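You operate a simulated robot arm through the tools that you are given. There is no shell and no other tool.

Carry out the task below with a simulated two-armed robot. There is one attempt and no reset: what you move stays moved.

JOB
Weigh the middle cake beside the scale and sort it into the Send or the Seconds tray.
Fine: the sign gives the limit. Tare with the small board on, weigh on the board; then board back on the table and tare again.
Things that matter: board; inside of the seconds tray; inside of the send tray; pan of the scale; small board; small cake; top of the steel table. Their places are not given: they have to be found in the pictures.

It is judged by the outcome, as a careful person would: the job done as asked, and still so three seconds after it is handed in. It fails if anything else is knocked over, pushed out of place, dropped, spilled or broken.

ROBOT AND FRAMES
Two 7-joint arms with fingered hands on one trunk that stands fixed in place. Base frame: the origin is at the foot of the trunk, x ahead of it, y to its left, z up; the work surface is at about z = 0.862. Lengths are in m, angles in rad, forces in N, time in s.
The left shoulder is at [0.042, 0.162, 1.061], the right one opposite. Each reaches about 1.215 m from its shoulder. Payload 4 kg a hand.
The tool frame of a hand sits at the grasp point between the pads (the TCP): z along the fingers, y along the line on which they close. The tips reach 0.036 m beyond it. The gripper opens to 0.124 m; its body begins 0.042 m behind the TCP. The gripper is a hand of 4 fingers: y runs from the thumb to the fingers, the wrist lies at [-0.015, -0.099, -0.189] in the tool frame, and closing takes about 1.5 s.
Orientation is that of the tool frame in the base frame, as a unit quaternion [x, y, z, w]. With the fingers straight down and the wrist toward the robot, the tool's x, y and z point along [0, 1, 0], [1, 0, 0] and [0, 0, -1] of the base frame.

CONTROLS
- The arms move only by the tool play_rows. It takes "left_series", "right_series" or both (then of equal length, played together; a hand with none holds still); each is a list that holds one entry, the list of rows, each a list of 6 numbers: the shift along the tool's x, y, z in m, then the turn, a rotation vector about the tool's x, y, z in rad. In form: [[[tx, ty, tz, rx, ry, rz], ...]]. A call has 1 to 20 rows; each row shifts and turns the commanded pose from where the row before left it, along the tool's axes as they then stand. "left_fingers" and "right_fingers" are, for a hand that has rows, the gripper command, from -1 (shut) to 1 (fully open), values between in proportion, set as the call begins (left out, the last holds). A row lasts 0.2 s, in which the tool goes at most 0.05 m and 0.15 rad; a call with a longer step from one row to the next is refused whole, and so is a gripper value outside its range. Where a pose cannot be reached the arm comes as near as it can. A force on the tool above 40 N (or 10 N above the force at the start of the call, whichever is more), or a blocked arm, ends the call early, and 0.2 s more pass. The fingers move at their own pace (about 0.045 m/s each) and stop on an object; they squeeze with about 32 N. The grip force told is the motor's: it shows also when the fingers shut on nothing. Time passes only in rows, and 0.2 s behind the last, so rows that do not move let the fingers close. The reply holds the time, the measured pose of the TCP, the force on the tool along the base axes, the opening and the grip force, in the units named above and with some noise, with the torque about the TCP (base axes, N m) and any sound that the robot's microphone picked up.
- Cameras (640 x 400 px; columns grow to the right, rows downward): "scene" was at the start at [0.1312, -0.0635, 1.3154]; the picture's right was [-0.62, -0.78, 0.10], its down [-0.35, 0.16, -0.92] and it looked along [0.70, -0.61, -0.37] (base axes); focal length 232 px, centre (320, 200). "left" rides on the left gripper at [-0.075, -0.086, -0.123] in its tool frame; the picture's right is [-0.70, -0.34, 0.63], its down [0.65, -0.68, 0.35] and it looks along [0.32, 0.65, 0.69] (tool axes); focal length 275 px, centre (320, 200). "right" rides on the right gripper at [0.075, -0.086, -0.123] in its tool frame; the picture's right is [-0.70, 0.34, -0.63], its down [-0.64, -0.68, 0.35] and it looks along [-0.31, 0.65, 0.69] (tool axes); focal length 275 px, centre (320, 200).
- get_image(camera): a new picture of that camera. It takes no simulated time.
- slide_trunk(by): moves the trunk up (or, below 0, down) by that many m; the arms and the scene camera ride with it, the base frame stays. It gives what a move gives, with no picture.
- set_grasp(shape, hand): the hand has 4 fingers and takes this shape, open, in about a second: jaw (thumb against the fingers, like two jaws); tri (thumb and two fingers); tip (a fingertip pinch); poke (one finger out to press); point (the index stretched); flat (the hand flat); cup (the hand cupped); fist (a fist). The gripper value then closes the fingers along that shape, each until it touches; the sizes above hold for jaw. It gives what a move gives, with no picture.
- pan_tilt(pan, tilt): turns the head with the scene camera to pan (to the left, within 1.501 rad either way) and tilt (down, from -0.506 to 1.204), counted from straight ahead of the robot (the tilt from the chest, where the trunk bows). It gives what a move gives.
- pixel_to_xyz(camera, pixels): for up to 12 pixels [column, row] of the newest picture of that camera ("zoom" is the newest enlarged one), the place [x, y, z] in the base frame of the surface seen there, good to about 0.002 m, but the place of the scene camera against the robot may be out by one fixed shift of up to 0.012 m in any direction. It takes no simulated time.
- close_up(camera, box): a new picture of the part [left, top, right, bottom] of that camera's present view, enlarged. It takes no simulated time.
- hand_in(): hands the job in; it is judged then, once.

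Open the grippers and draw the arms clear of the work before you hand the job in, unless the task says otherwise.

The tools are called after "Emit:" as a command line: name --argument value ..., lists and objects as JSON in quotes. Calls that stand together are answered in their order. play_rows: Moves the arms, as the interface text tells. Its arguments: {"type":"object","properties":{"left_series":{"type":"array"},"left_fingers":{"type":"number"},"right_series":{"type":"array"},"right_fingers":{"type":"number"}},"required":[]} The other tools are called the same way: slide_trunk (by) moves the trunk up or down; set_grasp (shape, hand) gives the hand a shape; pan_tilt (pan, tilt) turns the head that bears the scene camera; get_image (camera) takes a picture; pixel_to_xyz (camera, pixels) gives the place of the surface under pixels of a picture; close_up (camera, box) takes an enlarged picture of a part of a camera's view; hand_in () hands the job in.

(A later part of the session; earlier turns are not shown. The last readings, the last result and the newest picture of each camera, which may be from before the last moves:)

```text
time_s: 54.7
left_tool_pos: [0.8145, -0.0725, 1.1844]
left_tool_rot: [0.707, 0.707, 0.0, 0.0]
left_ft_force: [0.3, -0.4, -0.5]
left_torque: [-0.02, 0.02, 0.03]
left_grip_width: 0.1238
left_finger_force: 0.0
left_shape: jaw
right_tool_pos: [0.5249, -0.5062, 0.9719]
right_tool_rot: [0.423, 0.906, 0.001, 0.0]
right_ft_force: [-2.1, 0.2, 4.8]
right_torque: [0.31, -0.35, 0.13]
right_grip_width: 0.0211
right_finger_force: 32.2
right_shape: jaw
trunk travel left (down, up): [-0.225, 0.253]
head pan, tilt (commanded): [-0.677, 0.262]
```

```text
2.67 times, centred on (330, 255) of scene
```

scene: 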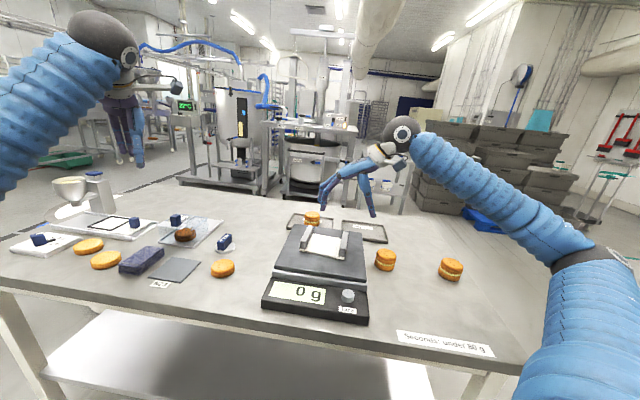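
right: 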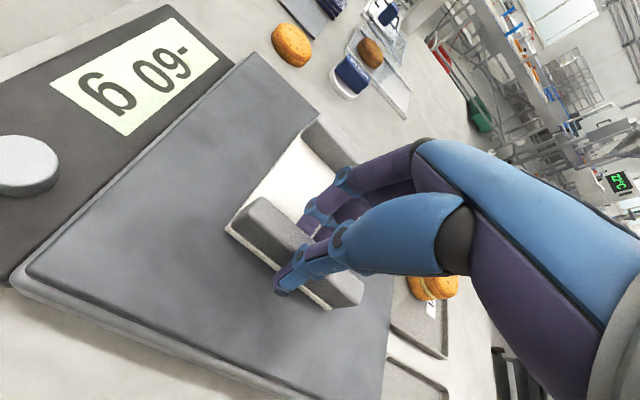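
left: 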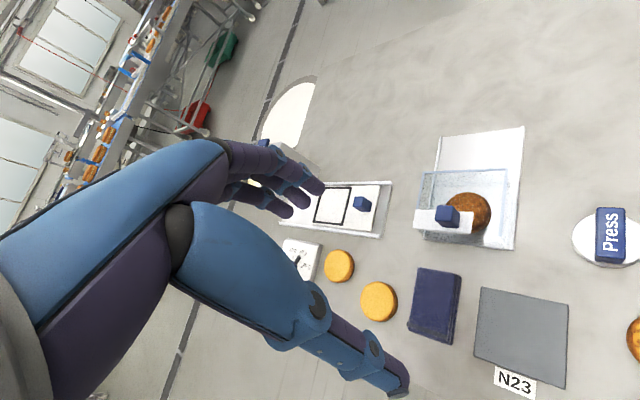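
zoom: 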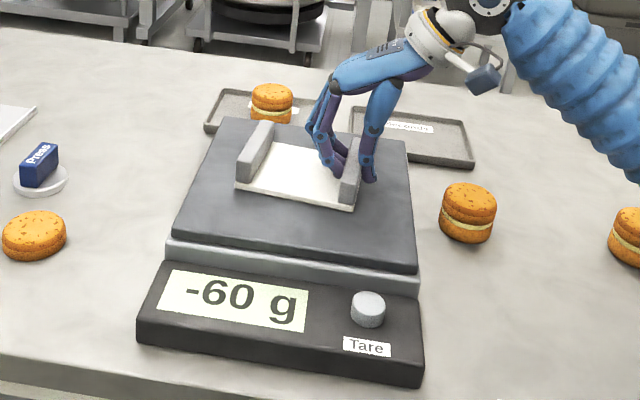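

The rail is held with 32 N and the scale already shows −60 g. I lift slowly and check how the board hangs.

Emit:
play_rows --right_series '[[[0, 0, -0.005, 0, 0, 0], [0, 0, -0.01, 0, 0, 0], [0, 0, -0.015, 0, 0, 0], [0, 0, -0.02, 0, 0, 0], [0, 0, 0, 0, 0, 0]]]'

Emit:
get_image --camera "right"

Emit:
close_up --camera "scene" --box '[250, 180, 410, 330]'

```text
time_s: 55.9
left_tool_pos: [0.8151, -0.0731, 1.1845]
left_tool_rot: [0.706, 0.708, -0.001, -0.001]
left_ft_force: [0.9, 0.0, -0.4]
left_torque: [-0.01, 0.0, 0.0]
left_grip_width: 0.1236
left_finger_force: 0.1
left_shape: jaw
right_tool_pos: [0.5252, -0.5062, 1.0215]
right_tool_rot: [0.423, 0.906, 0.001, -0.001]
right_ft_force: [0.7, 1.5, -0.9]
right_torque: [0.0, 0.04, 0.01]
right_grip_width: 0.0161
right_finger_force: 31.8
right_shape: jaw
trunk travel left (down, up): [-0.225, 0.253]
head pan, tilt (commanded): [-0.677, 0.262]
```

```text
taken
```

right: 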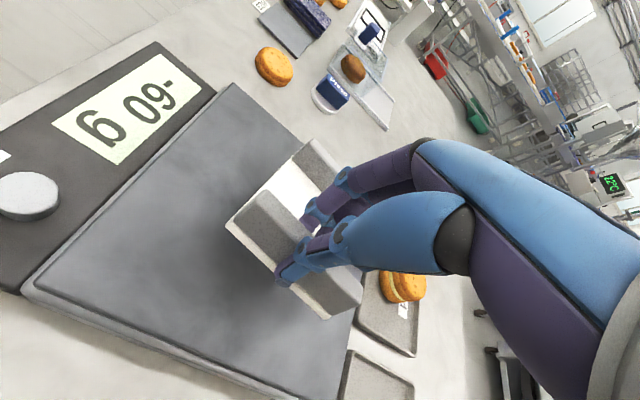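

```text
2.67 times, centred on (330, 255) of scene
```

zoom: 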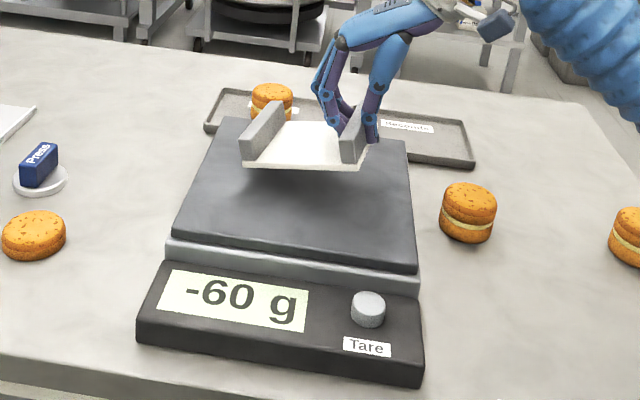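

The board is up and the display shows −60 g, but it seems a little tilted in the grip. I zoom in to measure its tilt.

Emit:
close_up --camera "right" --box '[200, 120, 400, 330]'

Emit:
close_up --camera "scene" --box '[290, 190, 370, 260]'

Emit:
pixel_to_xyz --camera "scene" --pixels '[[313, 237], [320, 232], [330, 235], [338, 240], [316, 228], [328, 228], [300, 233], [311, 218], [302, 222]]'

```text
1.90 times, centred on (300, 225) of right
```

zoom: 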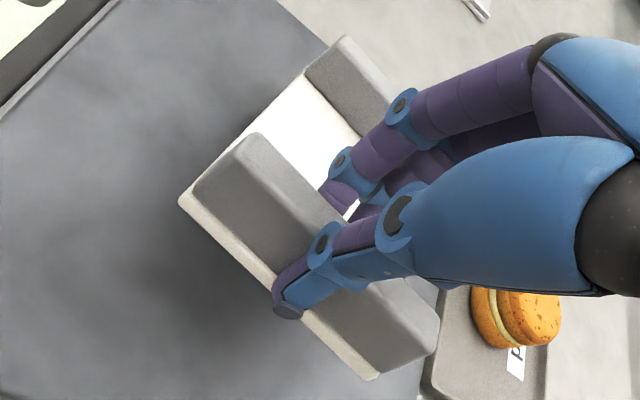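

```text
5.71 times, centred on (330, 225) of scene
```

zoom: 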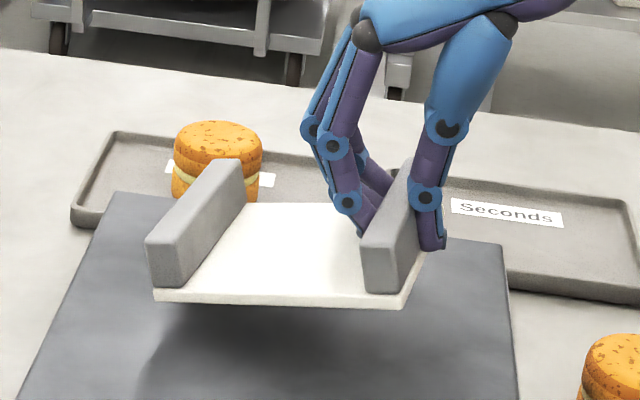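

```text
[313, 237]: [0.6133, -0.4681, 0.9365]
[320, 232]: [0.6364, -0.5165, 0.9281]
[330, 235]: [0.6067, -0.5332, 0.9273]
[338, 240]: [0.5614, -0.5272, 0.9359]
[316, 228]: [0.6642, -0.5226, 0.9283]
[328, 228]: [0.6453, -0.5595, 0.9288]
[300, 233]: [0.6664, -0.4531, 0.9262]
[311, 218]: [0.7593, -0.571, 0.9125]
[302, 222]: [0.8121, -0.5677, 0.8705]
```

The scene pixel query used an older picture, so I query the newest enlarged view instead: board corners and rail tops.

Emit:
pixel_to_xyz --camera "zoom" --pixels '[[190, 292], [375, 300], [255, 212], [345, 212], [270, 255], [152, 240], [172, 245], [225, 162], [240, 168], [370, 243], [392, 245], [408, 172]]'

```text
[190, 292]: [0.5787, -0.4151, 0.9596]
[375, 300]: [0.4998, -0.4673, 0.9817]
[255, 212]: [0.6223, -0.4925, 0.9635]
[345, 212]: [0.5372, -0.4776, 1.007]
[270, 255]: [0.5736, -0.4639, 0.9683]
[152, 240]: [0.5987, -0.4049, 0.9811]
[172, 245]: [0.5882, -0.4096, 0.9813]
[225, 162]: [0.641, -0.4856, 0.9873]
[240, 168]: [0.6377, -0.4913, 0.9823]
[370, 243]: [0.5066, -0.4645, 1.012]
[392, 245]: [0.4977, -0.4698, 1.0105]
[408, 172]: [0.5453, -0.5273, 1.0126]
```

The board droops about 15° to the left in the grip (left rail top about 2.8 cm lower than the right), with no slip in height. I raise it and carry it to the free table area right of the scale, in front of the cakes.

Emit:
play_rows --right_series '[[[0, 0, -0.02, 0, 0, 0], [0, 0, -0.025, 0, 0, 0], [0, 0, -0.015, 0, 0, 0], [0.0033, -0.0129, 0, 0, 0, 0], [0.0066, -0.0257, 0, 0, 0, 0], [0.0078, -0.0309, 0, 0, 0, 0], [0.0078, -0.0309, 0, 0, 0, 0], [0.0078, -0.0309, 0, 0, 0, 0], [0.0078, -0.0309, 0, 0, 0, 0], [0.0078, -0.0309, 0, 0, 0, 0], [0.0078, -0.0309, 0, 0, 0, 0], [0.006, -0.023, 0, 0, 0, 0], [0.0026, -0.01, 0, 0, 0, 0], [0, 0, 0, 0, 0, 0]]]'

Emit:
get_image --camera "right"

Emit:
get_image --camera "scene"

```text
time_s: 58.6
left_tool_pos: [0.7827, -0.1634, 1.1601]
left_tool_rot: [0.749, 0.662, -0.001, -0.015]
left_ft_force: [0.8, -9.5, -7.4]
left_torque: [0.79, -0.07, 0.05]
left_grip_width: 0.1237
left_finger_force: 0.0
left_shape: jaw
right_tool_pos: [0.213, -0.6316, 1.0742]
right_tool_rot: [0.466, 0.885, -0.009, -0.005]
right_ft_force: [-1.6, -4.6, -4.6]
right_torque: [0.34, -0.06, 0.01]
right_grip_width: 0.0153
right_finger_force: 32.1
right_shape: jaw
trunk travel left (down, up): [-0.225, 0.253]
head pan, tilt (commanded): [-0.677, 0.262]
stopped in row 13 (right hand): the arm was blocked; the commanded pose is now the measured one
```

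```text
taken
```

right: 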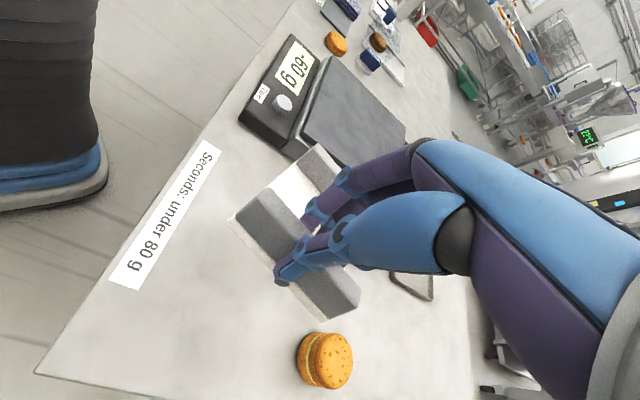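

```text
taken
```

scene: 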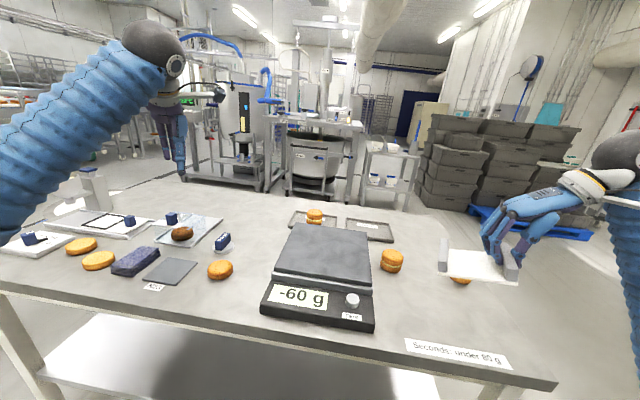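

The arm was blocked and the left hand's pose also changed, as if the trunk had yawed by about 7°. I hold still for a moment and read the state again before anything else.

Emit:
play_rows --right_series '[[[0, 0, 0, 0, 0, 0], [0, 0, 0, 0, 0, 0]]]'

Emit:
get_image --camera "scene"

Emit:
get_image --camera "left"

Emit:
get_image --camera "right"

```text
time_s: 58.9
left_tool_pos: [0.7592, -0.0912, 1.1849]
left_tool_rot: [0.731, 0.682, -0.002, 0.002]
left_ft_force: [1.5, 1.2, 1.2]
left_torque: [-0.17, 0.15, -0.04]
left_grip_width: 0.1237
left_finger_force: 0.2
left_shape: jaw
right_tool_pos: [0.2142, -0.5933, 1.0965]
right_tool_rot: [0.444, 0.896, -0.018, 0.01]
right_ft_force: [0.8, 0.9, 0.1]
right_torque: [-0.03, 0.09, -0.01]
right_grip_width: 0.0155
right_finger_force: 32.3
right_shape: jaw
trunk travel left (down, up): [-0.225, 0.253]
head pan, tilt (commanded): [-0.677, 0.262]
stopped in row 1 (right hand): the arm was blocked; the commanded pose is now the measured one
```

```text
taken
```

scene: 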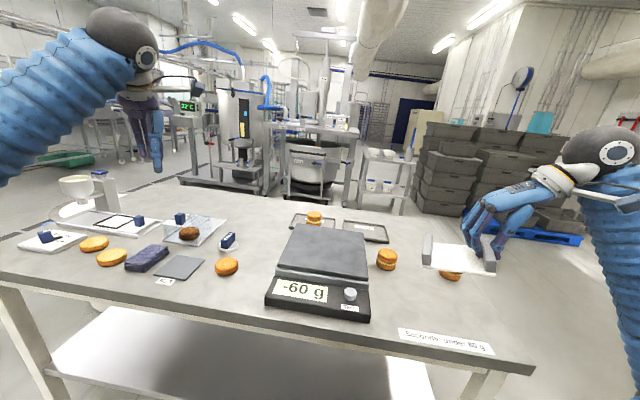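

```text
taken
```

left: 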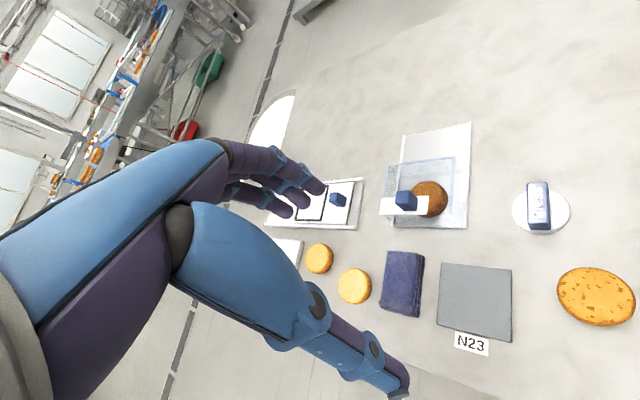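

```text
taken
```

right: 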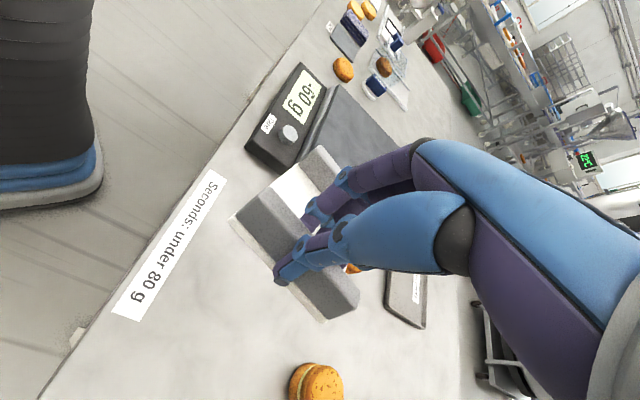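

The readings still swing a little, so something is blocking the right arm; I suspect its elbow. I turn the head to the right to look at the arm.

Emit:
pan_tilt --pan -1.3 --tilt 0.5

Emit:
get_image --camera "scene"

```text
time_s: 59.9
left_tool_pos: [0.7683, -0.1094, 1.1853]
left_tool_rot: [0.734, 0.679, -0.001, 0.001]
left_ft_force: [-0.2, -1.1, -0.3]
left_torque: [0.01, 0.0, 0.03]
left_grip_width: 0.1243
left_finger_force: 0.1
left_shape: jaw
right_tool_pos: [0.22, -0.6073, 1.0933]
right_tool_rot: [0.447, 0.894, -0.013, 0.008]
right_ft_force: [-0.5, 0.3, -1.5]
right_torque: [-0.03, -0.02, -0.01]
right_grip_width: 0.0156
right_finger_force: 32.4
right_shape: jaw
trunk travel left (down, up): [-0.225, 0.253]
head pan, tilt (commanded): [-1.3, 0.499]
```

```text
taken
```

scene: 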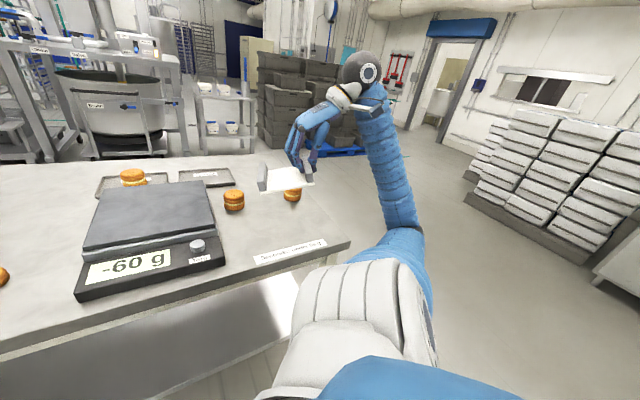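

Now I see the right upper arm running low past the table's front corner at (350,245), with the elbow at about (405,235); that is likely where it is blocked. I measure these points.

Emit:
pixel_to_xyz --camera "scene" --pixels '[[350, 240], [345, 248], [360, 265], [405, 240], [390, 250], [420, 265], [340, 290], [320, 275], [410, 300], [385, 150], [365, 75], [280, 180]]'

Emit:
close_up --camera "scene" --box '[230, 150, 450, 320]'

```text
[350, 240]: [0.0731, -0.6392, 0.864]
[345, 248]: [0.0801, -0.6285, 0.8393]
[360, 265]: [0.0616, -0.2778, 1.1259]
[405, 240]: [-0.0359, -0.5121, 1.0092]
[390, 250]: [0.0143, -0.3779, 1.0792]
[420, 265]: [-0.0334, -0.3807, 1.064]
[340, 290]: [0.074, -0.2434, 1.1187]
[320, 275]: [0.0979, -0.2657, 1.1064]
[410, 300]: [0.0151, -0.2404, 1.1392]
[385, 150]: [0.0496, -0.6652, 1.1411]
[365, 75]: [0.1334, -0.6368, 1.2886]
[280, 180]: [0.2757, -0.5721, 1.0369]
```

```text
2.35 times, centred on (340, 235) of scene
```

zoom: 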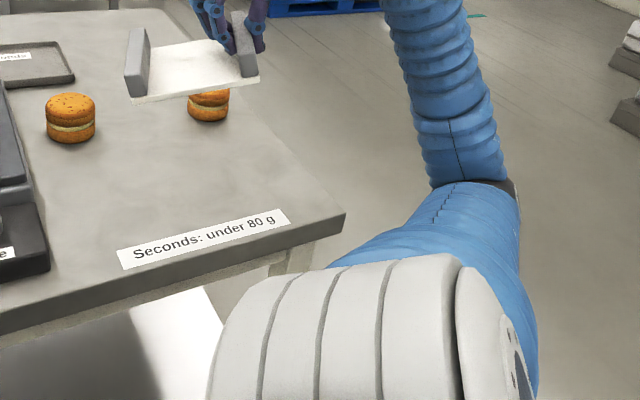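

The elbow seems to hang beside the table corner rather than on it. To see whether the robot itself shifted, I measure known fixed points again: knob (197,245), scale corners and sign.

Emit:
pixel_to_xyz --camera "scene" --pixels '[[197, 242], [226, 266], [78, 297], [233, 193], [292, 188], [132, 173], [319, 240], [259, 260], [208, 183], [85, 247]]'

Emit:
play_rows --right_series '[[[0, 0, 0, 0, 0, 0]]]'

```text
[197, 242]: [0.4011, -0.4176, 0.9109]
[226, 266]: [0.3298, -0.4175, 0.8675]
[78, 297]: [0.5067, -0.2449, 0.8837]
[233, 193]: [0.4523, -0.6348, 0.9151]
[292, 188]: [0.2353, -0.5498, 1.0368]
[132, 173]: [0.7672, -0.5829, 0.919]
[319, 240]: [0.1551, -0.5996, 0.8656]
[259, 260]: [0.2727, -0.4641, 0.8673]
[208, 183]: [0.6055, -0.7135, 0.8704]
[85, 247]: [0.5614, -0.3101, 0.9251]
```

```text
time_s: 60.3
left_tool_pos: [0.7685, -0.1095, 1.1847]
left_tool_rot: [0.734, 0.679, 0.0, 0.0]
left_ft_force: [-0.2, 1.0, -1.1]
left_torque: [0.0, 0.0, 0.03]
left_grip_width: 0.1239
left_finger_force: 0.1
left_shape: jaw
right_tool_pos: [0.2209, -0.6068, 1.0931]
right_tool_rot: [0.447, 0.894, -0.014, 0.007]
right_ft_force: [-0.1, 0.3, 0.1]
right_torque: [-0.02, 0.0, -0.01]
right_grip_width: 0.0152
right_finger_force: 31.7
right_shape: jaw
trunk travel left (down, up): [-0.225, 0.253]
head pan, tilt (commanded): [-1.3, 0.499]
```

Fixed things still measure the same (knob (0.401, −0.418), cake at (0.452, −0.635)), nothing was displaced, and forces are near zero; likely the elbow caught the table's edge. I raise the trunk 0.2 m so that the elbow works well above the table.

Emit:
slide_trunk --by 0.2

Emit:
get_image --camera "scene"

Emit:
get_image --camera "right"

```text
time_s: 62.5
left_tool_pos: [0.7679, -0.1078, 1.3843]
left_tool_rot: [0.734, 0.679, 0.0, 0.001]
left_ft_force: [0.1, -0.5, -0.3]
left_torque: [-0.04, 0.0, 0.02]
left_grip_width: 0.1238
left_finger_force: 0.1
left_shape: jaw
right_tool_pos: [0.2207, -0.6074, 1.294]
right_tool_rot: [0.447, 0.895, -0.014, 0.008]
right_ft_force: [0.1, 0.4, -0.7]
right_torque: [0.01, 0.01, 0.0]
right_grip_width: 0.0155
right_finger_force: 32.5
right_shape: jaw
trunk travel left (down, up): [-0.425, 0.053]
head pan, tilt (commanded): [-1.3, 0.499]
```

```text
taken
```

scene: 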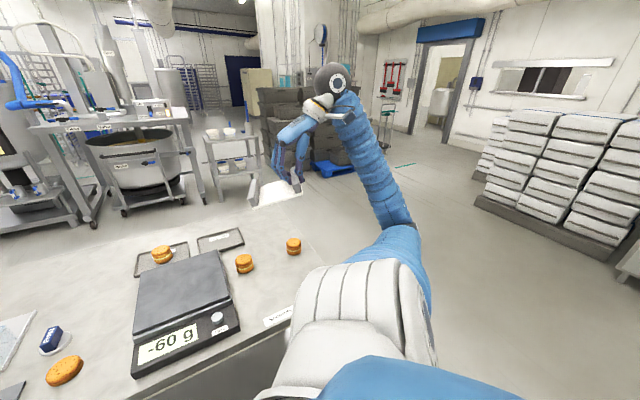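

```text
taken
```

right: 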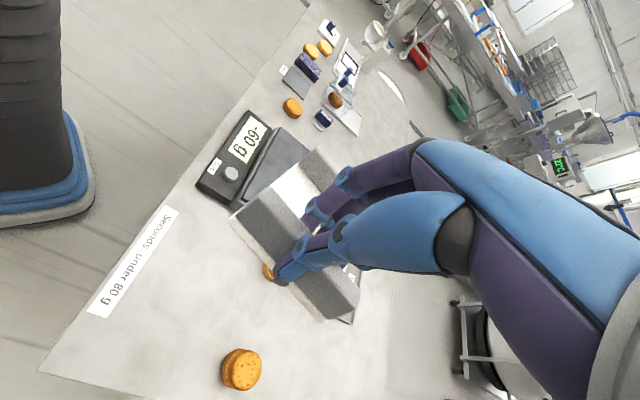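

The board is still held, all readings are steady, and the scale, cakes and tray are undisturbed. I move toward the put-down spot (TCP about (0.297, −0.604)) while coming down part way.

Emit:
play_rows --right_series '[[[-0.006, 0.008, 0.01, 0, 0, 0], [-0.012, 0.017, 0.02, 0, 0, 0], [-0.012, 0.018, 0.025, 0, 0, 0], [-0.0092, 0.014, 0.025, 0, 0, 0], [-0.004, 0.006, 0.02, 0, 0, 0], [0, 0, 0.015, 0, 0, 0], [0, 0, 0, 0, 0, 0]]]'

Emit:
get_image --camera "scene"

Emit:
close_up --camera "scene" --box '[220, 120, 380, 260]'

```text
time_s: 64.1
left_tool_pos: [0.768, -0.1082, 1.3852]
left_tool_rot: [0.734, 0.68, 0.0, 0.0]
left_ft_force: [-0.1, 0.2, -0.8]
left_torque: [0.0, -0.02, -0.01]
left_grip_width: 0.124
left_finger_force: 0.1
left_shape: jaw
right_tool_pos: [0.2976, -0.6063, 1.1787]
right_tool_rot: [0.448, 0.894, -0.014, 0.009]
right_ft_force: [0.5, -0.5, -1.0]
right_torque: [0.01, 0.04, 0.01]
right_grip_width: 0.0154
right_finger_force: 32.0
right_shape: jaw
trunk travel left (down, up): [-0.425, 0.053]
head pan, tilt (commanded): [-1.3, 0.499]
```

```text
taken
```

scene: 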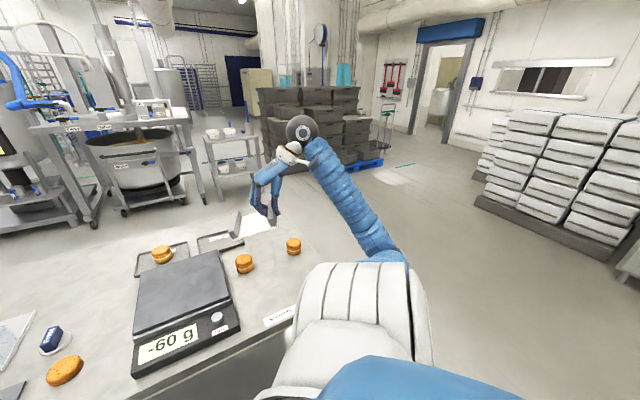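

```text
2.86 times, centred on (300, 190) of scene
```

zoom: 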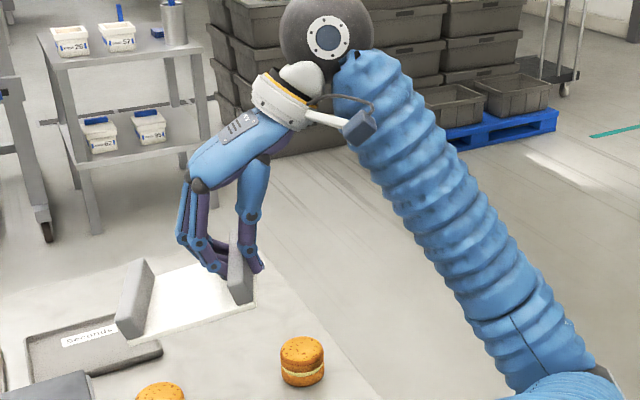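

The hand is over the spot at z = 1.179. I measure the held board in the enlarged view to level it before setting down.

Emit:
pixel_to_xyz --camera "zoom" --pixels '[[165, 325], [235, 303], [160, 280], [205, 270], [190, 300], [125, 310], [150, 265], [136, 262], [240, 298], [245, 245], [232, 255], [152, 340]]'

```text
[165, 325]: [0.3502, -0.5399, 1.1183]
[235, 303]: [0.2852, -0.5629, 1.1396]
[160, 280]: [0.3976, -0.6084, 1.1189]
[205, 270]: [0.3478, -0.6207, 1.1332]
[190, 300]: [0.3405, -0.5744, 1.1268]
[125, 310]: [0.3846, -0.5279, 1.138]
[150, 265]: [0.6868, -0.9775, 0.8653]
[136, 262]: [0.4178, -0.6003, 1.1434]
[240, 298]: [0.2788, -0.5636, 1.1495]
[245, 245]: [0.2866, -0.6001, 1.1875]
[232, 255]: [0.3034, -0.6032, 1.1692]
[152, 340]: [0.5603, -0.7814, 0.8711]
```

The board is tilted 17.9°, purely about the rail's axis with the left side low. I turn the hand about that axis by −0.312 rad to level it, and measure again.

Emit:
play_rows --right_series '[[[0, 0, 0, -0.06, 0, 0], [0, 0, 0, -0.08, 0, 0], [0, 0, 0, -0.08, 0, 0], [0, 0, 0, -0.06, 0, 0], [0, 0, 0, -0.032, 0, 0], [0, 0, 0, 0, 0, 0]]]'

Emit:
close_up --camera "scene" --box '[220, 120, 380, 260]'

Emit:
get_image --camera "right"

```text
time_s: 65.5
left_tool_pos: [0.7668, -0.108, 1.3846]
left_tool_rot: [0.734, 0.679, 0.0, -0.001]
left_ft_force: [0.0, -0.6, 0.5]
left_torque: [0.02, 0.01, -0.02]
left_grip_width: 0.1238
left_finger_force: 0.1
left_shape: jaw
right_tool_pos: [0.2974, -0.6068, 1.1795]
right_tool_rot: [0.44, 0.886, 0.126, 0.078]
right_ft_force: [0.2, 0.7, -0.1]
right_torque: [-0.01, 0.04, -0.02]
right_grip_width: 0.0152
right_finger_force: 31.9
right_shape: jaw
trunk travel left (down, up): [-0.425, 0.053]
head pan, tilt (commanded): [-1.3, 0.499]
```

```text
2.86 times, centred on (300, 190) of scene
```

zoom: 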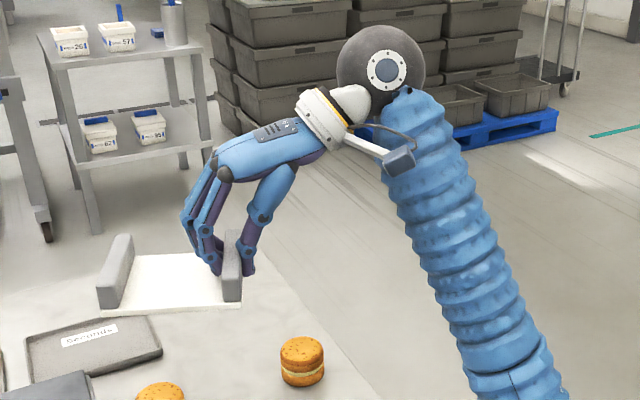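

```text
taken
```

right: 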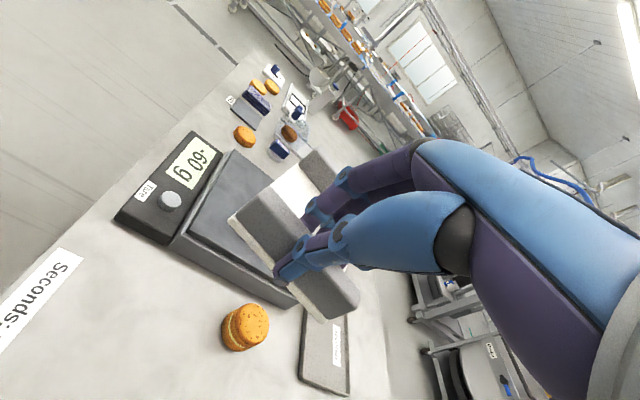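

The board now looks level in the scene view. I measure its surface and rail tops again.

Emit:
close_up --camera "scene" --box '[220, 150, 320, 220]'

Emit:
pixel_to_xyz --camera "scene" --pixels '[[241, 218]]'

```text
5.71 times, centred on (270, 185) of scene
```

zoom: 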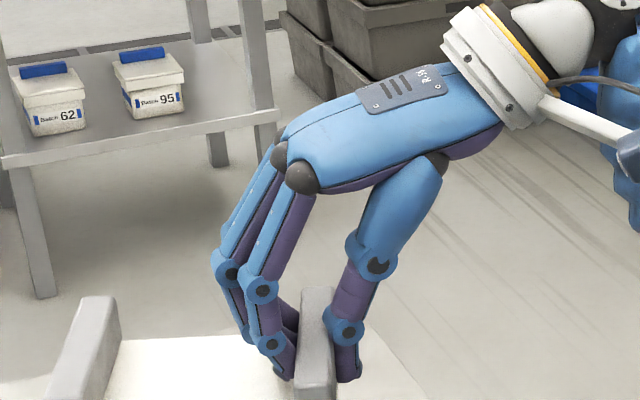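

```text
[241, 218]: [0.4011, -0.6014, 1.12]
```

The view cut off the board, so I take a better framed one around (270,205).

Emit:
close_up --camera "scene" --box '[230, 170, 320, 236]'

```text
6.06 times, centred on (275, 203) of scene
```

zoom: 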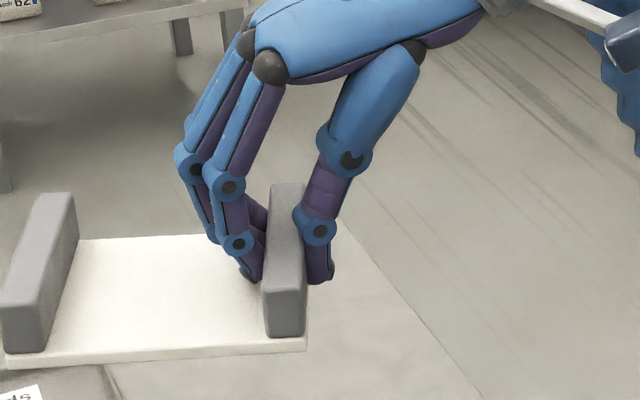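

I pick board and rail points in this view: near edge (60,345) and (250,335), far (90,250) and (200,245), rail tops (25,285), (60,200), (285,285), (285,190).

Emit:
pixel_to_xyz --camera "zoom" --pixels '[[60, 345], [250, 335], [95, 250], [195, 245], [150, 300], [20, 288], [58, 200], [285, 285], [284, 195], [100, 340], [200, 335], [285, 330]]'

```text
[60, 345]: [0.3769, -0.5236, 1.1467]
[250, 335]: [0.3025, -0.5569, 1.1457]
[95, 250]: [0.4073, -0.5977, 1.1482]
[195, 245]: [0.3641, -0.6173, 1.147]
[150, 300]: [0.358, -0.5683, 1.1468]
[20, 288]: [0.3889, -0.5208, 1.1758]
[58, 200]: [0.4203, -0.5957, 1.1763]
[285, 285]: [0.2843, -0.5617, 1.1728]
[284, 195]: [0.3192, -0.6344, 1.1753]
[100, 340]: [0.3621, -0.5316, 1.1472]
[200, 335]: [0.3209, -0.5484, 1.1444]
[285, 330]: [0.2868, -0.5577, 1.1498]
```

The board is level to about 2 mm (top at 1.146, rail tops at 1.175), but has turned about 15° in the grip. I turn the hand about the vertical to square it with the scale, shift to keep it clear of scale and cakes, and come down to z ≈ 1.03.

Emit:
play_rows --right_series '[[[0, 0, 0, -0.0028, 0.0306, -0.1002], [0, 0, 0, -0.0028, 0.0306, -0.1002], [0, 0, 0, -0.0028, 0.0306, -0.1002], [0.0035, -0.0169, -0.0053, 0, 0, 0], [0.0035, -0.0169, -0.0053, 0, 0, 0], [0.0005, -0.0058, 0.0191, 0, 0, 0], [0.0008, -0.0088, 0.0287, 0, 0, 0], [0.0008, -0.0088, 0.0287, 0, 0, 0], [0.0008, -0.0088, 0.0287, 0, 0, 0], [0.0008, -0.0088, 0.0287, 0, 0, 0], [0, 0, 0, 0, 0, 0]]]'

Emit:
get_image --camera "scene"

Emit:
close_up --camera "scene" --box '[210, 170, 330, 270]'

```text
time_s: 67.9
left_tool_pos: [0.7677, -0.1096, 1.384]
left_tool_rot: [0.734, 0.68, 0.0, 0.0]
left_ft_force: [0.7, -0.3, 0.2]
left_torque: [-0.02, -0.01, 0.0]
left_grip_width: 0.1239
left_finger_force: 0.0
left_shape: jaw
right_tool_pos: [0.2702, -0.6329, 1.0393]
right_tool_rot: [0.296, 0.944, 0.136, 0.058]
right_ft_force: [0.1, -0.3, 0.3]
right_torque: [-0.04, 0.05, -0.02]
right_grip_width: 0.0156
right_finger_force: 32.0
right_shape: jaw
trunk travel left (down, up): [-0.425, 0.053]
head pan, tilt (commanded): [-1.3, 0.499]
```

```text
taken
```

scene: 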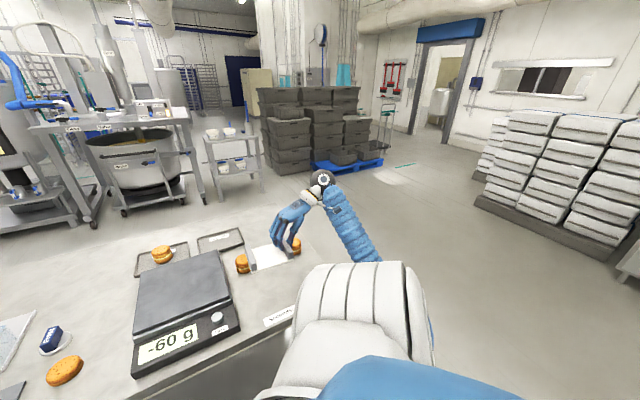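

```text
4.00 times, centred on (270, 220) of scene
```

zoom: 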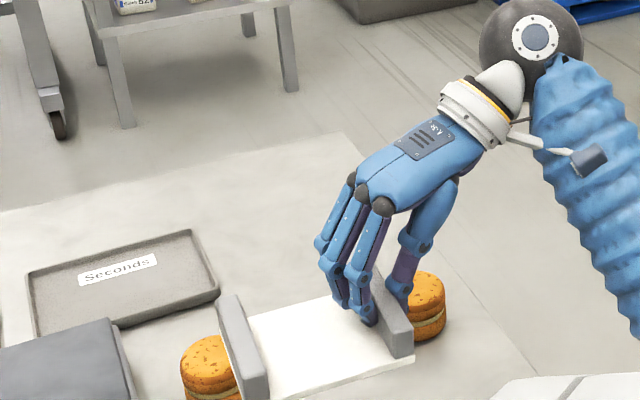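

The board now looks square to the scale, between the views of the two cakes but still well above the table. I measure its corners to confirm where it will land.

Emit:
pixel_to_xyz --camera "zoom" --pixels '[[228, 305], [248, 375], [378, 285], [403, 338], [255, 325], [330, 305], [280, 385], [390, 362], [320, 345], [207, 345], [430, 290], [105, 330]]'

```text
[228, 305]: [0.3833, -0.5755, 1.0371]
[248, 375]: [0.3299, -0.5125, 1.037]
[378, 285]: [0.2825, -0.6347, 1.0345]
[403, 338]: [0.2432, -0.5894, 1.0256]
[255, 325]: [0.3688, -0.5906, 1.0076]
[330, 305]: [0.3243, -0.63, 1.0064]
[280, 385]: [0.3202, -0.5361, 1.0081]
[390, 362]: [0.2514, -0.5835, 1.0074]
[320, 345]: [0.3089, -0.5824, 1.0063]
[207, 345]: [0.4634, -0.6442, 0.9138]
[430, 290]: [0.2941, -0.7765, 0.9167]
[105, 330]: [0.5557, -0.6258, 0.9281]
```

The board is level and would land clear of the scale, sign and cakes. I lower it to about 1.5 cm above the table and look again.

Emit:
play_rows --right_series '[[[0.0005, -0.0058, 0.0191, 0, 0, 0], [0.0008, -0.0088, 0.0287, 0, 0, 0], [0.0008, -0.0088, 0.0287, 0, 0, 0], [0.0005, -0.0073, 0.0239, 0, 0, 0], [0.0004, -0.0044, 0.0144, 0, 0, 0], [0, 0, 0, 0, 0, 0]]]'

Emit:
get_image --camera "scene"

Emit:
close_up --camera "scene" --box '[210, 190, 330, 290]'

Emit:
get_image --camera "right"

```text
time_s: 69.3
left_tool_pos: [0.7678, -0.1084, 1.3859]
left_tool_rot: [0.734, 0.68, 0.0, 0.001]
left_ft_force: [0.1, -0.2, -0.3]
left_torque: [0.01, 0.01, 0.02]
left_grip_width: 0.1238
left_finger_force: 0.0
left_shape: jaw
right_tool_pos: [0.2697, -0.631, 0.9206]
right_tool_rot: [0.296, 0.944, 0.136, 0.056]
right_ft_force: [0.3, 0.1, -0.4]
right_torque: [-0.03, 0.02, -0.01]
right_grip_width: 0.0156
right_finger_force: 31.5
right_shape: jaw
trunk travel left (down, up): [-0.425, 0.053]
head pan, tilt (commanded): [-1.3, 0.499]
```

```text
taken
```

scene: 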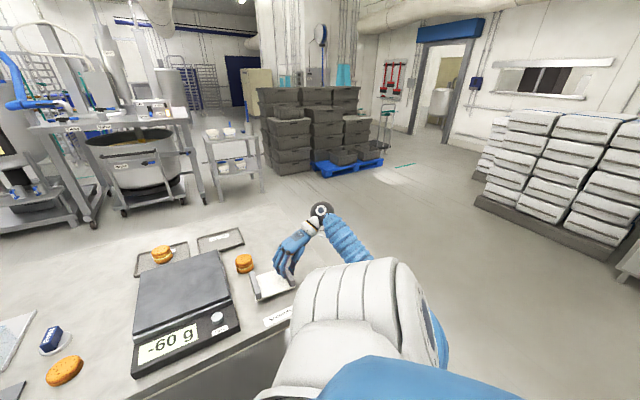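

```text
4.00 times, centred on (270, 240) of scene
```

zoom: 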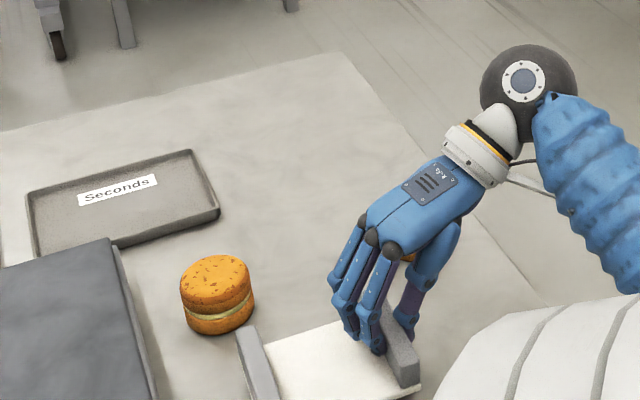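

```text
taken
```

right: 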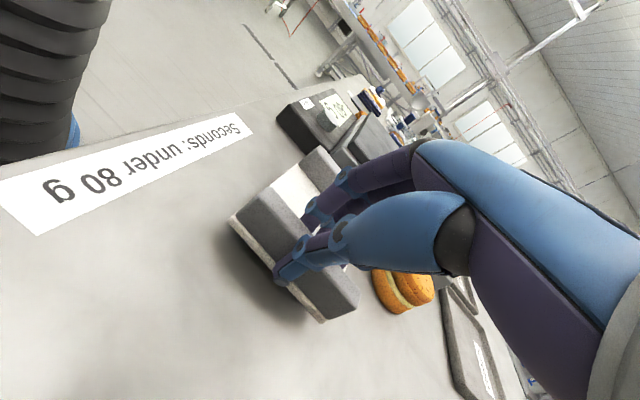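

The board hovers about 1.5–2 cm above the table, clear of the cake and sign. I lower it in small steps until it touches.

Emit:
play_rows --right_series '[[[0.0001, -0.0015, 0.0048, 0, 0, 0], [0.0001, -0.0015, 0.0048, 0, 0, 0], [0.0001, -0.0009, 0.0029, 0, 0, 0], [0.0001, -0.0006, 0.0019, 0, 0, 0], [0, 0, 0, 0, 0, 0]]]'

Emit:
close_up --camera "scene" --box '[230, 230, 320, 310]'

Emit:
get_image --camera "right"

```text
time_s: 70.5
left_tool_pos: [0.7681, -0.1063, 1.3856]
left_tool_rot: [0.734, 0.679, 0.0, 0.002]
left_ft_force: [0.5, -1.0, 0.8]
left_torque: [-0.02, 0.03, -0.02]
left_grip_width: 0.1239
left_finger_force: 0.1
left_shape: jaw
right_tool_pos: [0.2716, -0.6322, 0.9061]
right_tool_rot: [0.296, 0.944, 0.136, 0.058]
right_ft_force: [-1.0, -2.2, 24.0]
right_torque: [0.07, 0.04, -0.01]
right_grip_width: 0.0152
right_finger_force: 32.0
right_shape: jaw
trunk travel left (down, up): [-0.425, 0.053]
head pan, tilt (commanded): [-1.3, 0.499]
```

```text
5.00 times, centred on (275, 270) of scene
```

zoom: 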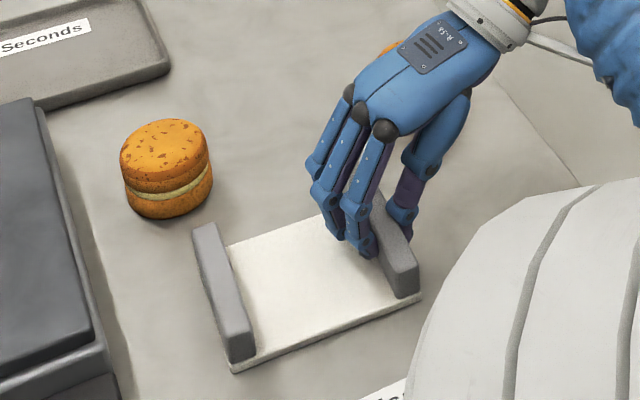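

```text
taken
```

right: 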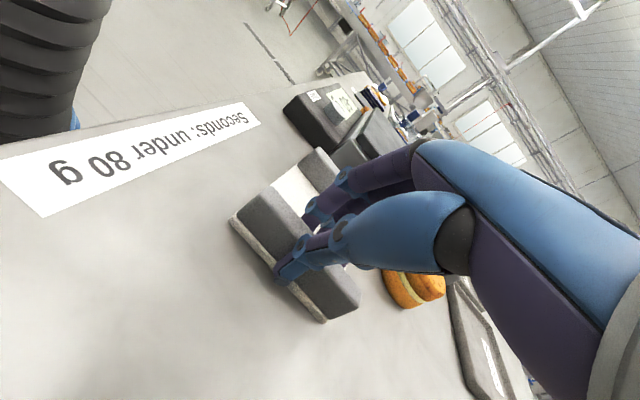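

The board is down with 24 N of contact. I ease up 2 mm, then open the fingers only part way, since the tilted thumb would otherwise reach the table.

Emit:
play_rows --right_series '[[[-0.0001, 0.0006, -0.0019, 0, 0, 0], [0, 0, 0, 0, 0, 0]]]'

Emit:
play_rows --right_series '[[[0, 0, 0, 0, 0, 0], [0, 0, 0, 0, 0, 0], [0, 0, 0, 0, 0, 0], [0, 0, 0, 0, 0, 0]]]' --right_fingers -0.4

Emit:
close_up --camera "scene" --box '[230, 230, 320, 310]'

Emit:
get_image --camera "right"

```text
time_s: 71.1
left_tool_pos: [0.7695, -0.1075, 1.3845]
left_tool_rot: [0.733, 0.68, -0.001, 0.001]
left_ft_force: [-0.6, -0.2, 0.4]
left_torque: [0.0, 0.0, 0.0]
left_grip_width: 0.1239
left_finger_force: 0.0
left_shape: jaw
right_tool_pos: [0.2703, -0.6314, 0.9058]
right_tool_rot: [0.297, 0.944, 0.136, 0.056]
right_ft_force: [0.5, 0.5, 16.2]
right_torque: [0.06, 0.0, 0.04]
right_grip_width: 0.0155
right_finger_force: 31.6
right_shape: jaw
trunk travel left (down, up): [-0.425, 0.053]
head pan, tilt (commanded): [-1.3, 0.499]
```

```text
time_s: 72.1
left_tool_pos: [0.7676, -0.1093, 1.3852]
left_tool_rot: [0.734, 0.679, 0.0, 0.0]
left_ft_force: [-0.2, 0.1, 0.4]
left_torque: [-0.02, 0.0, 0.0]
left_grip_width: 0.1239
left_finger_force: 0.0
left_shape: jaw
right_tool_pos: [0.2709, -0.6324, 0.9053]
right_tool_rot: [0.296, 0.944, 0.137, 0.056]
right_ft_force: [-0.2, -0.4, 0.4]
right_torque: [0.0, -0.02, 0.01]
right_grip_width: 0.0368
right_finger_force: 0.0
right_shape: jaw
trunk travel left (down, up): [-0.425, 0.053]
head pan, tilt (commanded): [-1.3, 0.499]
```

```text
5.00 times, centred on (275, 270) of scene
```

zoom: 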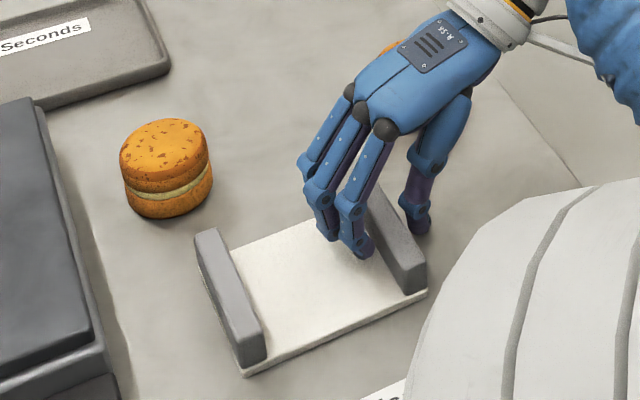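

```text
taken
```

right: 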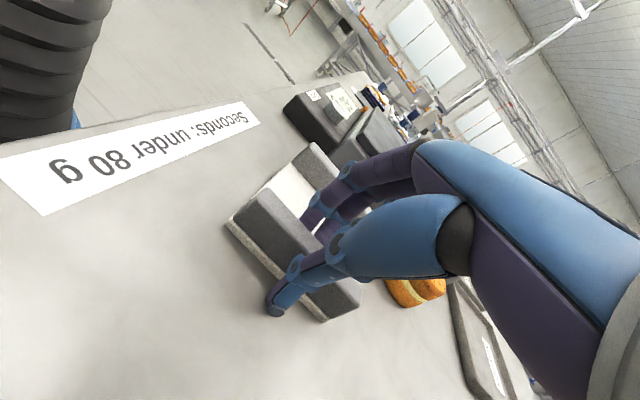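

The board rests flat on the table and the fingers are off the rail on both sides. I rise straight up.

Emit:
play_rows --right_series '[[[-0.0003, 0.0029, -0.0096, 0, 0, 0], [-0.0003, 0.0029, -0.0096, 0, 0, 0], [-0.0005, 0.0058, -0.0191, 0, 0, 0], [-0.0008, 0.0088, -0.0287, 0, 0, 0], [-0.0011, 0.0117, -0.0383, 0, 0, 0], [-0.0011, 0.0117, -0.0383, 0, 0, 0], [-0.0011, 0.0117, -0.0383, 0, 0, 0], [0, 0, 0, 0, 0, 0]]]'

Emit:
get_image --camera "scene"

Emit:
get_image --camera "right"

```text
time_s: 73.9
left_tool_pos: [0.7672, -0.1089, 1.3851]
left_tool_rot: [0.734, 0.68, 0.0, 0.0]
left_ft_force: [-0.6, 0.3, 0.5]
left_torque: [0.01, 0.0, 0.02]
left_grip_width: 0.124
left_finger_force: 0.0
left_shape: jaw
right_tool_pos: [0.2685, -0.6338, 1.096]
right_tool_rot: [0.296, 0.944, 0.136, 0.056]
right_ft_force: [0.3, 0.0, 1.0]
right_torque: [-0.03, 0.0, -0.01]
right_grip_width: 0.0369
right_finger_force: 0.1
right_shape: jaw
trunk travel left (down, up): [-0.425, 0.053]
head pan, tilt (commanded): [-1.3, 0.499]
```

```text
taken
```

scene: 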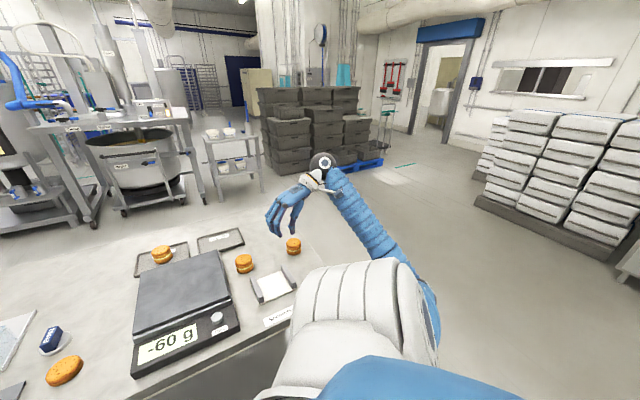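

```text
taken
```

right: 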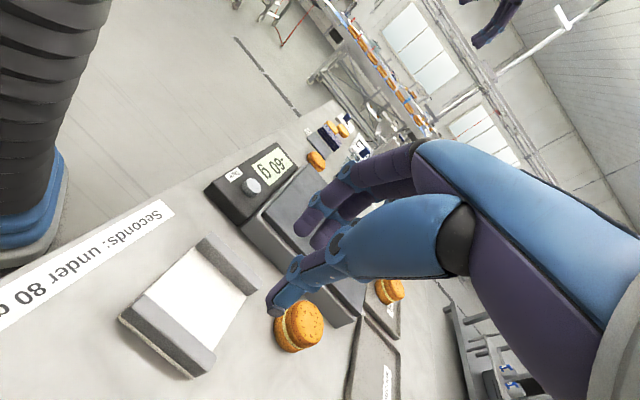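

The board lies on the table, both remaining cakes stand in place, and the display shows −60 g. I set the hand upright again and shape it to poke for the second tare.

Emit:
play_rows --right_series '[[[0, 0, 0, 0.1, 0, 0], [0, 0, 0, 0.1, 0, 0], [0, 0, 0, 0.096, 0, 0], [0, 0, 0, 0, 0, 0]]]' --right_fingers 1

Emit:
set_grasp --hand "right" --shape "poke"

Emit:
get_image --camera "right"

```text
time_s: 74.9
left_tool_pos: [0.768, -0.109, 1.3853]
left_tool_rot: [0.733, 0.68, 0.001, 0.0]
left_ft_force: [-0.2, 0.2, -0.2]
left_torque: [0.0, 0.0, -0.01]
left_grip_width: 0.1238
left_finger_force: 0.2
left_shape: jaw
right_tool_pos: [0.2704, -0.6327, 1.0947]
right_tool_rot: [0.301, 0.953, -0.005, 0.012]
right_ft_force: [0.0, -0.3, 0.7]
right_torque: [-0.04, -0.04, -0.04]
right_grip_width: 0.1235
right_finger_force: 0.0
right_shape: jaw
trunk travel left (down, up): [-0.425, 0.053]
head pan, tilt (commanded): [-1.3, 0.499]
```

```text
time_s: 75.8
left_tool_pos: [0.7669, -0.108, 1.3841]
left_tool_rot: [0.734, 0.679, 0.0, 0.0]
left_ft_force: [0.2, 0.1, -0.1]
left_torque: [0.04, 0.01, 0.02]
left_grip_width: 0.124
left_finger_force: 0.0
left_shape: jaw
right_tool_pos: [0.2712, -0.6319, 1.0955]
right_tool_rot: [0.301, 0.954, -0.004, 0.013]
right_ft_force: [0.5, -0.8, -0.3]
right_torque: [0.02, 0.02, 0.01]
right_grip_width: 0.0003
right_finger_force: 0.1
right_shape: poke
trunk travel left (down, up): [-0.425, 0.053]
head pan, tilt (commanded): [-1.3, 0.499]
```

```text
taken
```

right: 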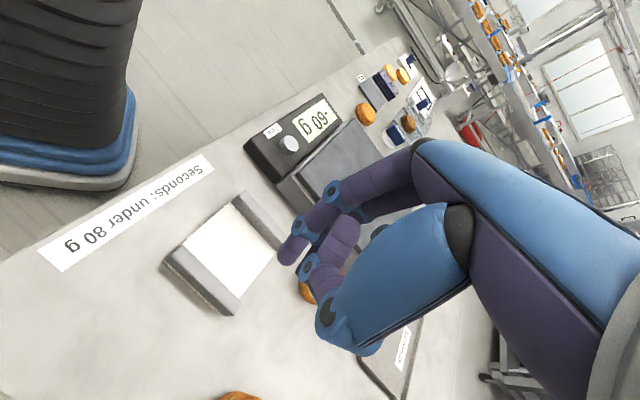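

The hand is upright in poke shape at (0.271, −0.632, 1.096). I move it at this height to above the tare knob, whose press pose earlier was (0.404, −0.412).

Emit:
play_rows --right_series '[[[0.0015, 0.02, 0, 0, 0, 0], [0.003, 0.042, 0, 0, 0, 0], [0.003, 0.042, 0, 0, 0, 0], [0.003, 0.042, 0, 0, 0, 0], [0.003, 0.042, 0, 0, 0, 0], [0.003, 0.042, 0, 0, 0, 0], [0.0013, 0.0262, 0, 0, 0, 0], [0, 0, 0, 0, 0, 0]]]'

Emit:
get_image --camera "right"

Emit:
get_image --camera "scene"

```text
time_s: 77.6
left_tool_pos: [0.7653, -0.1088, 1.3849]
left_tool_rot: [0.734, 0.679, 0.0, -0.001]
left_ft_force: [0.7, -0.2, -0.1]
left_torque: [0.01, 0.02, -0.01]
left_grip_width: 0.1239
left_finger_force: 0.1
left_shape: jaw
right_tool_pos: [0.4031, -0.4101, 1.096]
right_tool_rot: [0.302, 0.953, -0.004, 0.012]
right_ft_force: [0.3, 0.8, -0.8]
right_torque: [0.0, 0.0, 0.0]
right_grip_width: 0.0
right_finger_force: 0.1
right_shape: poke
trunk travel left (down, up): [-0.425, 0.053]
head pan, tilt (commanded): [-1.3, 0.499]
```

```text
taken
```

right: 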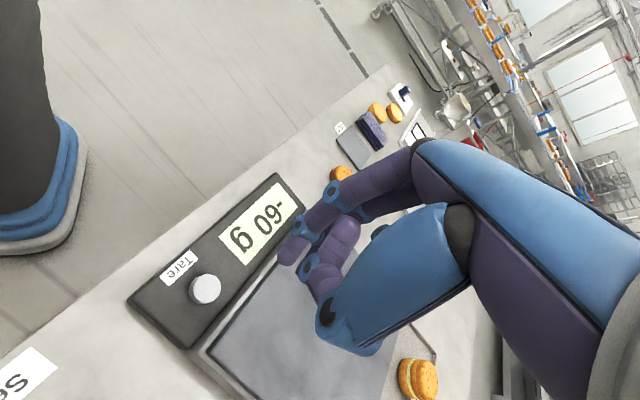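

```text
taken
```

scene: 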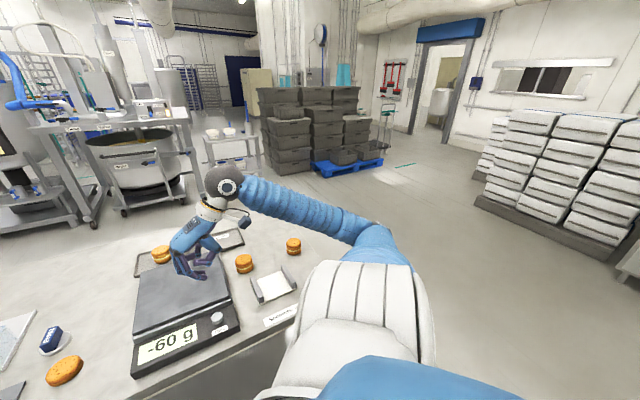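

The arm moved freely and the fingertip at (285,252) is above the knob region; the knob shows at (206,288). I measure both in this picture.

Emit:
pixel_to_xyz --camera "right" --pixels '[[206, 288], [195, 288], [217, 288], [207, 278], [206, 298], [283, 260], [281, 253], [288, 246], [286, 265]]'

Emit:
play_rows --right_series '[[[0, 0, 0.03, 0, 0, 0], [0, 0, 0.03, 0, 0, 0], [0, 0, 0.03, 0, 0, 0], [0, 0, 0.02, 0, 0, 0], [0, 0, 0, 0, 0, 0]]]'

Emit:
close_up --camera "right" --box '[200, 190, 360, 310]'

Emit:
close_up --camera "scene" --box '[130, 220, 280, 370]'

```text
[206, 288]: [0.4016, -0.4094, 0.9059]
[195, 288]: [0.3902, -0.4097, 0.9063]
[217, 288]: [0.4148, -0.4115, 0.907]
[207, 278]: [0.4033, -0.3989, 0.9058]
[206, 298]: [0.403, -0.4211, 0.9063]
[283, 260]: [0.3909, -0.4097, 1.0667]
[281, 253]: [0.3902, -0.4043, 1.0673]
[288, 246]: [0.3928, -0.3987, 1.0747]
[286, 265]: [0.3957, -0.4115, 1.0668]
```

```text
time_s: 78.8
left_tool_pos: [0.7681, -0.1078, 1.3848]
left_tool_rot: [0.734, 0.679, 0.001, 0.0]
left_ft_force: [0.8, 0.0, -0.7]
left_torque: [-0.02, -0.04, -0.02]
left_grip_width: 0.124
left_finger_force: 0.0
left_shape: jaw
right_tool_pos: [0.405, -0.4134, 0.9851]
right_tool_rot: [0.3, 0.954, -0.005, 0.013]
right_ft_force: [0.0, -0.2, -0.1]
right_torque: [-0.02, 0.0, 0.02]
right_grip_width: 0.0
right_finger_force: 0.1
right_shape: poke
trunk travel left (down, up): [-0.425, 0.053]
head pan, tilt (commanded): [-1.3, 0.499]
```

```text
3.33 times, centred on (280, 250) of right
```

zoom: 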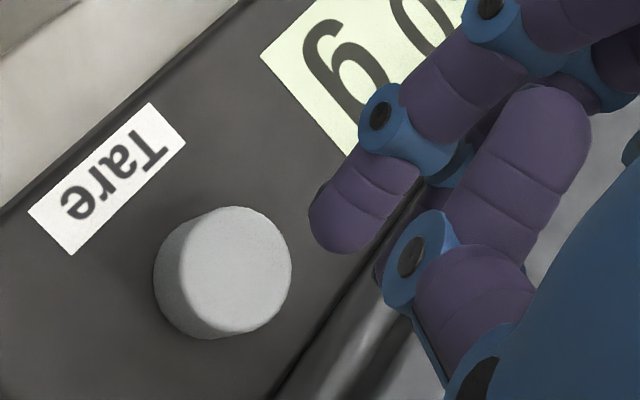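

```text
2.67 times, centred on (205, 295) of scene
```

zoom: 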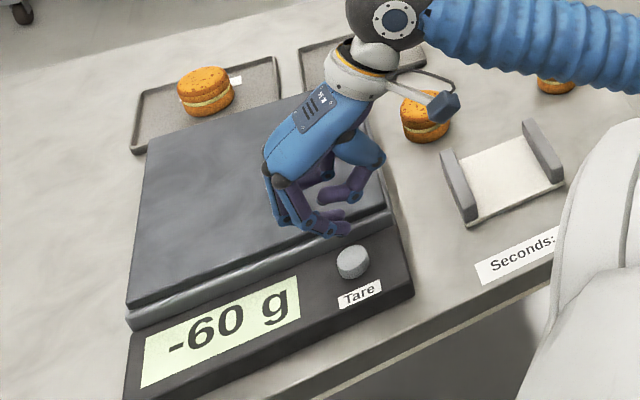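

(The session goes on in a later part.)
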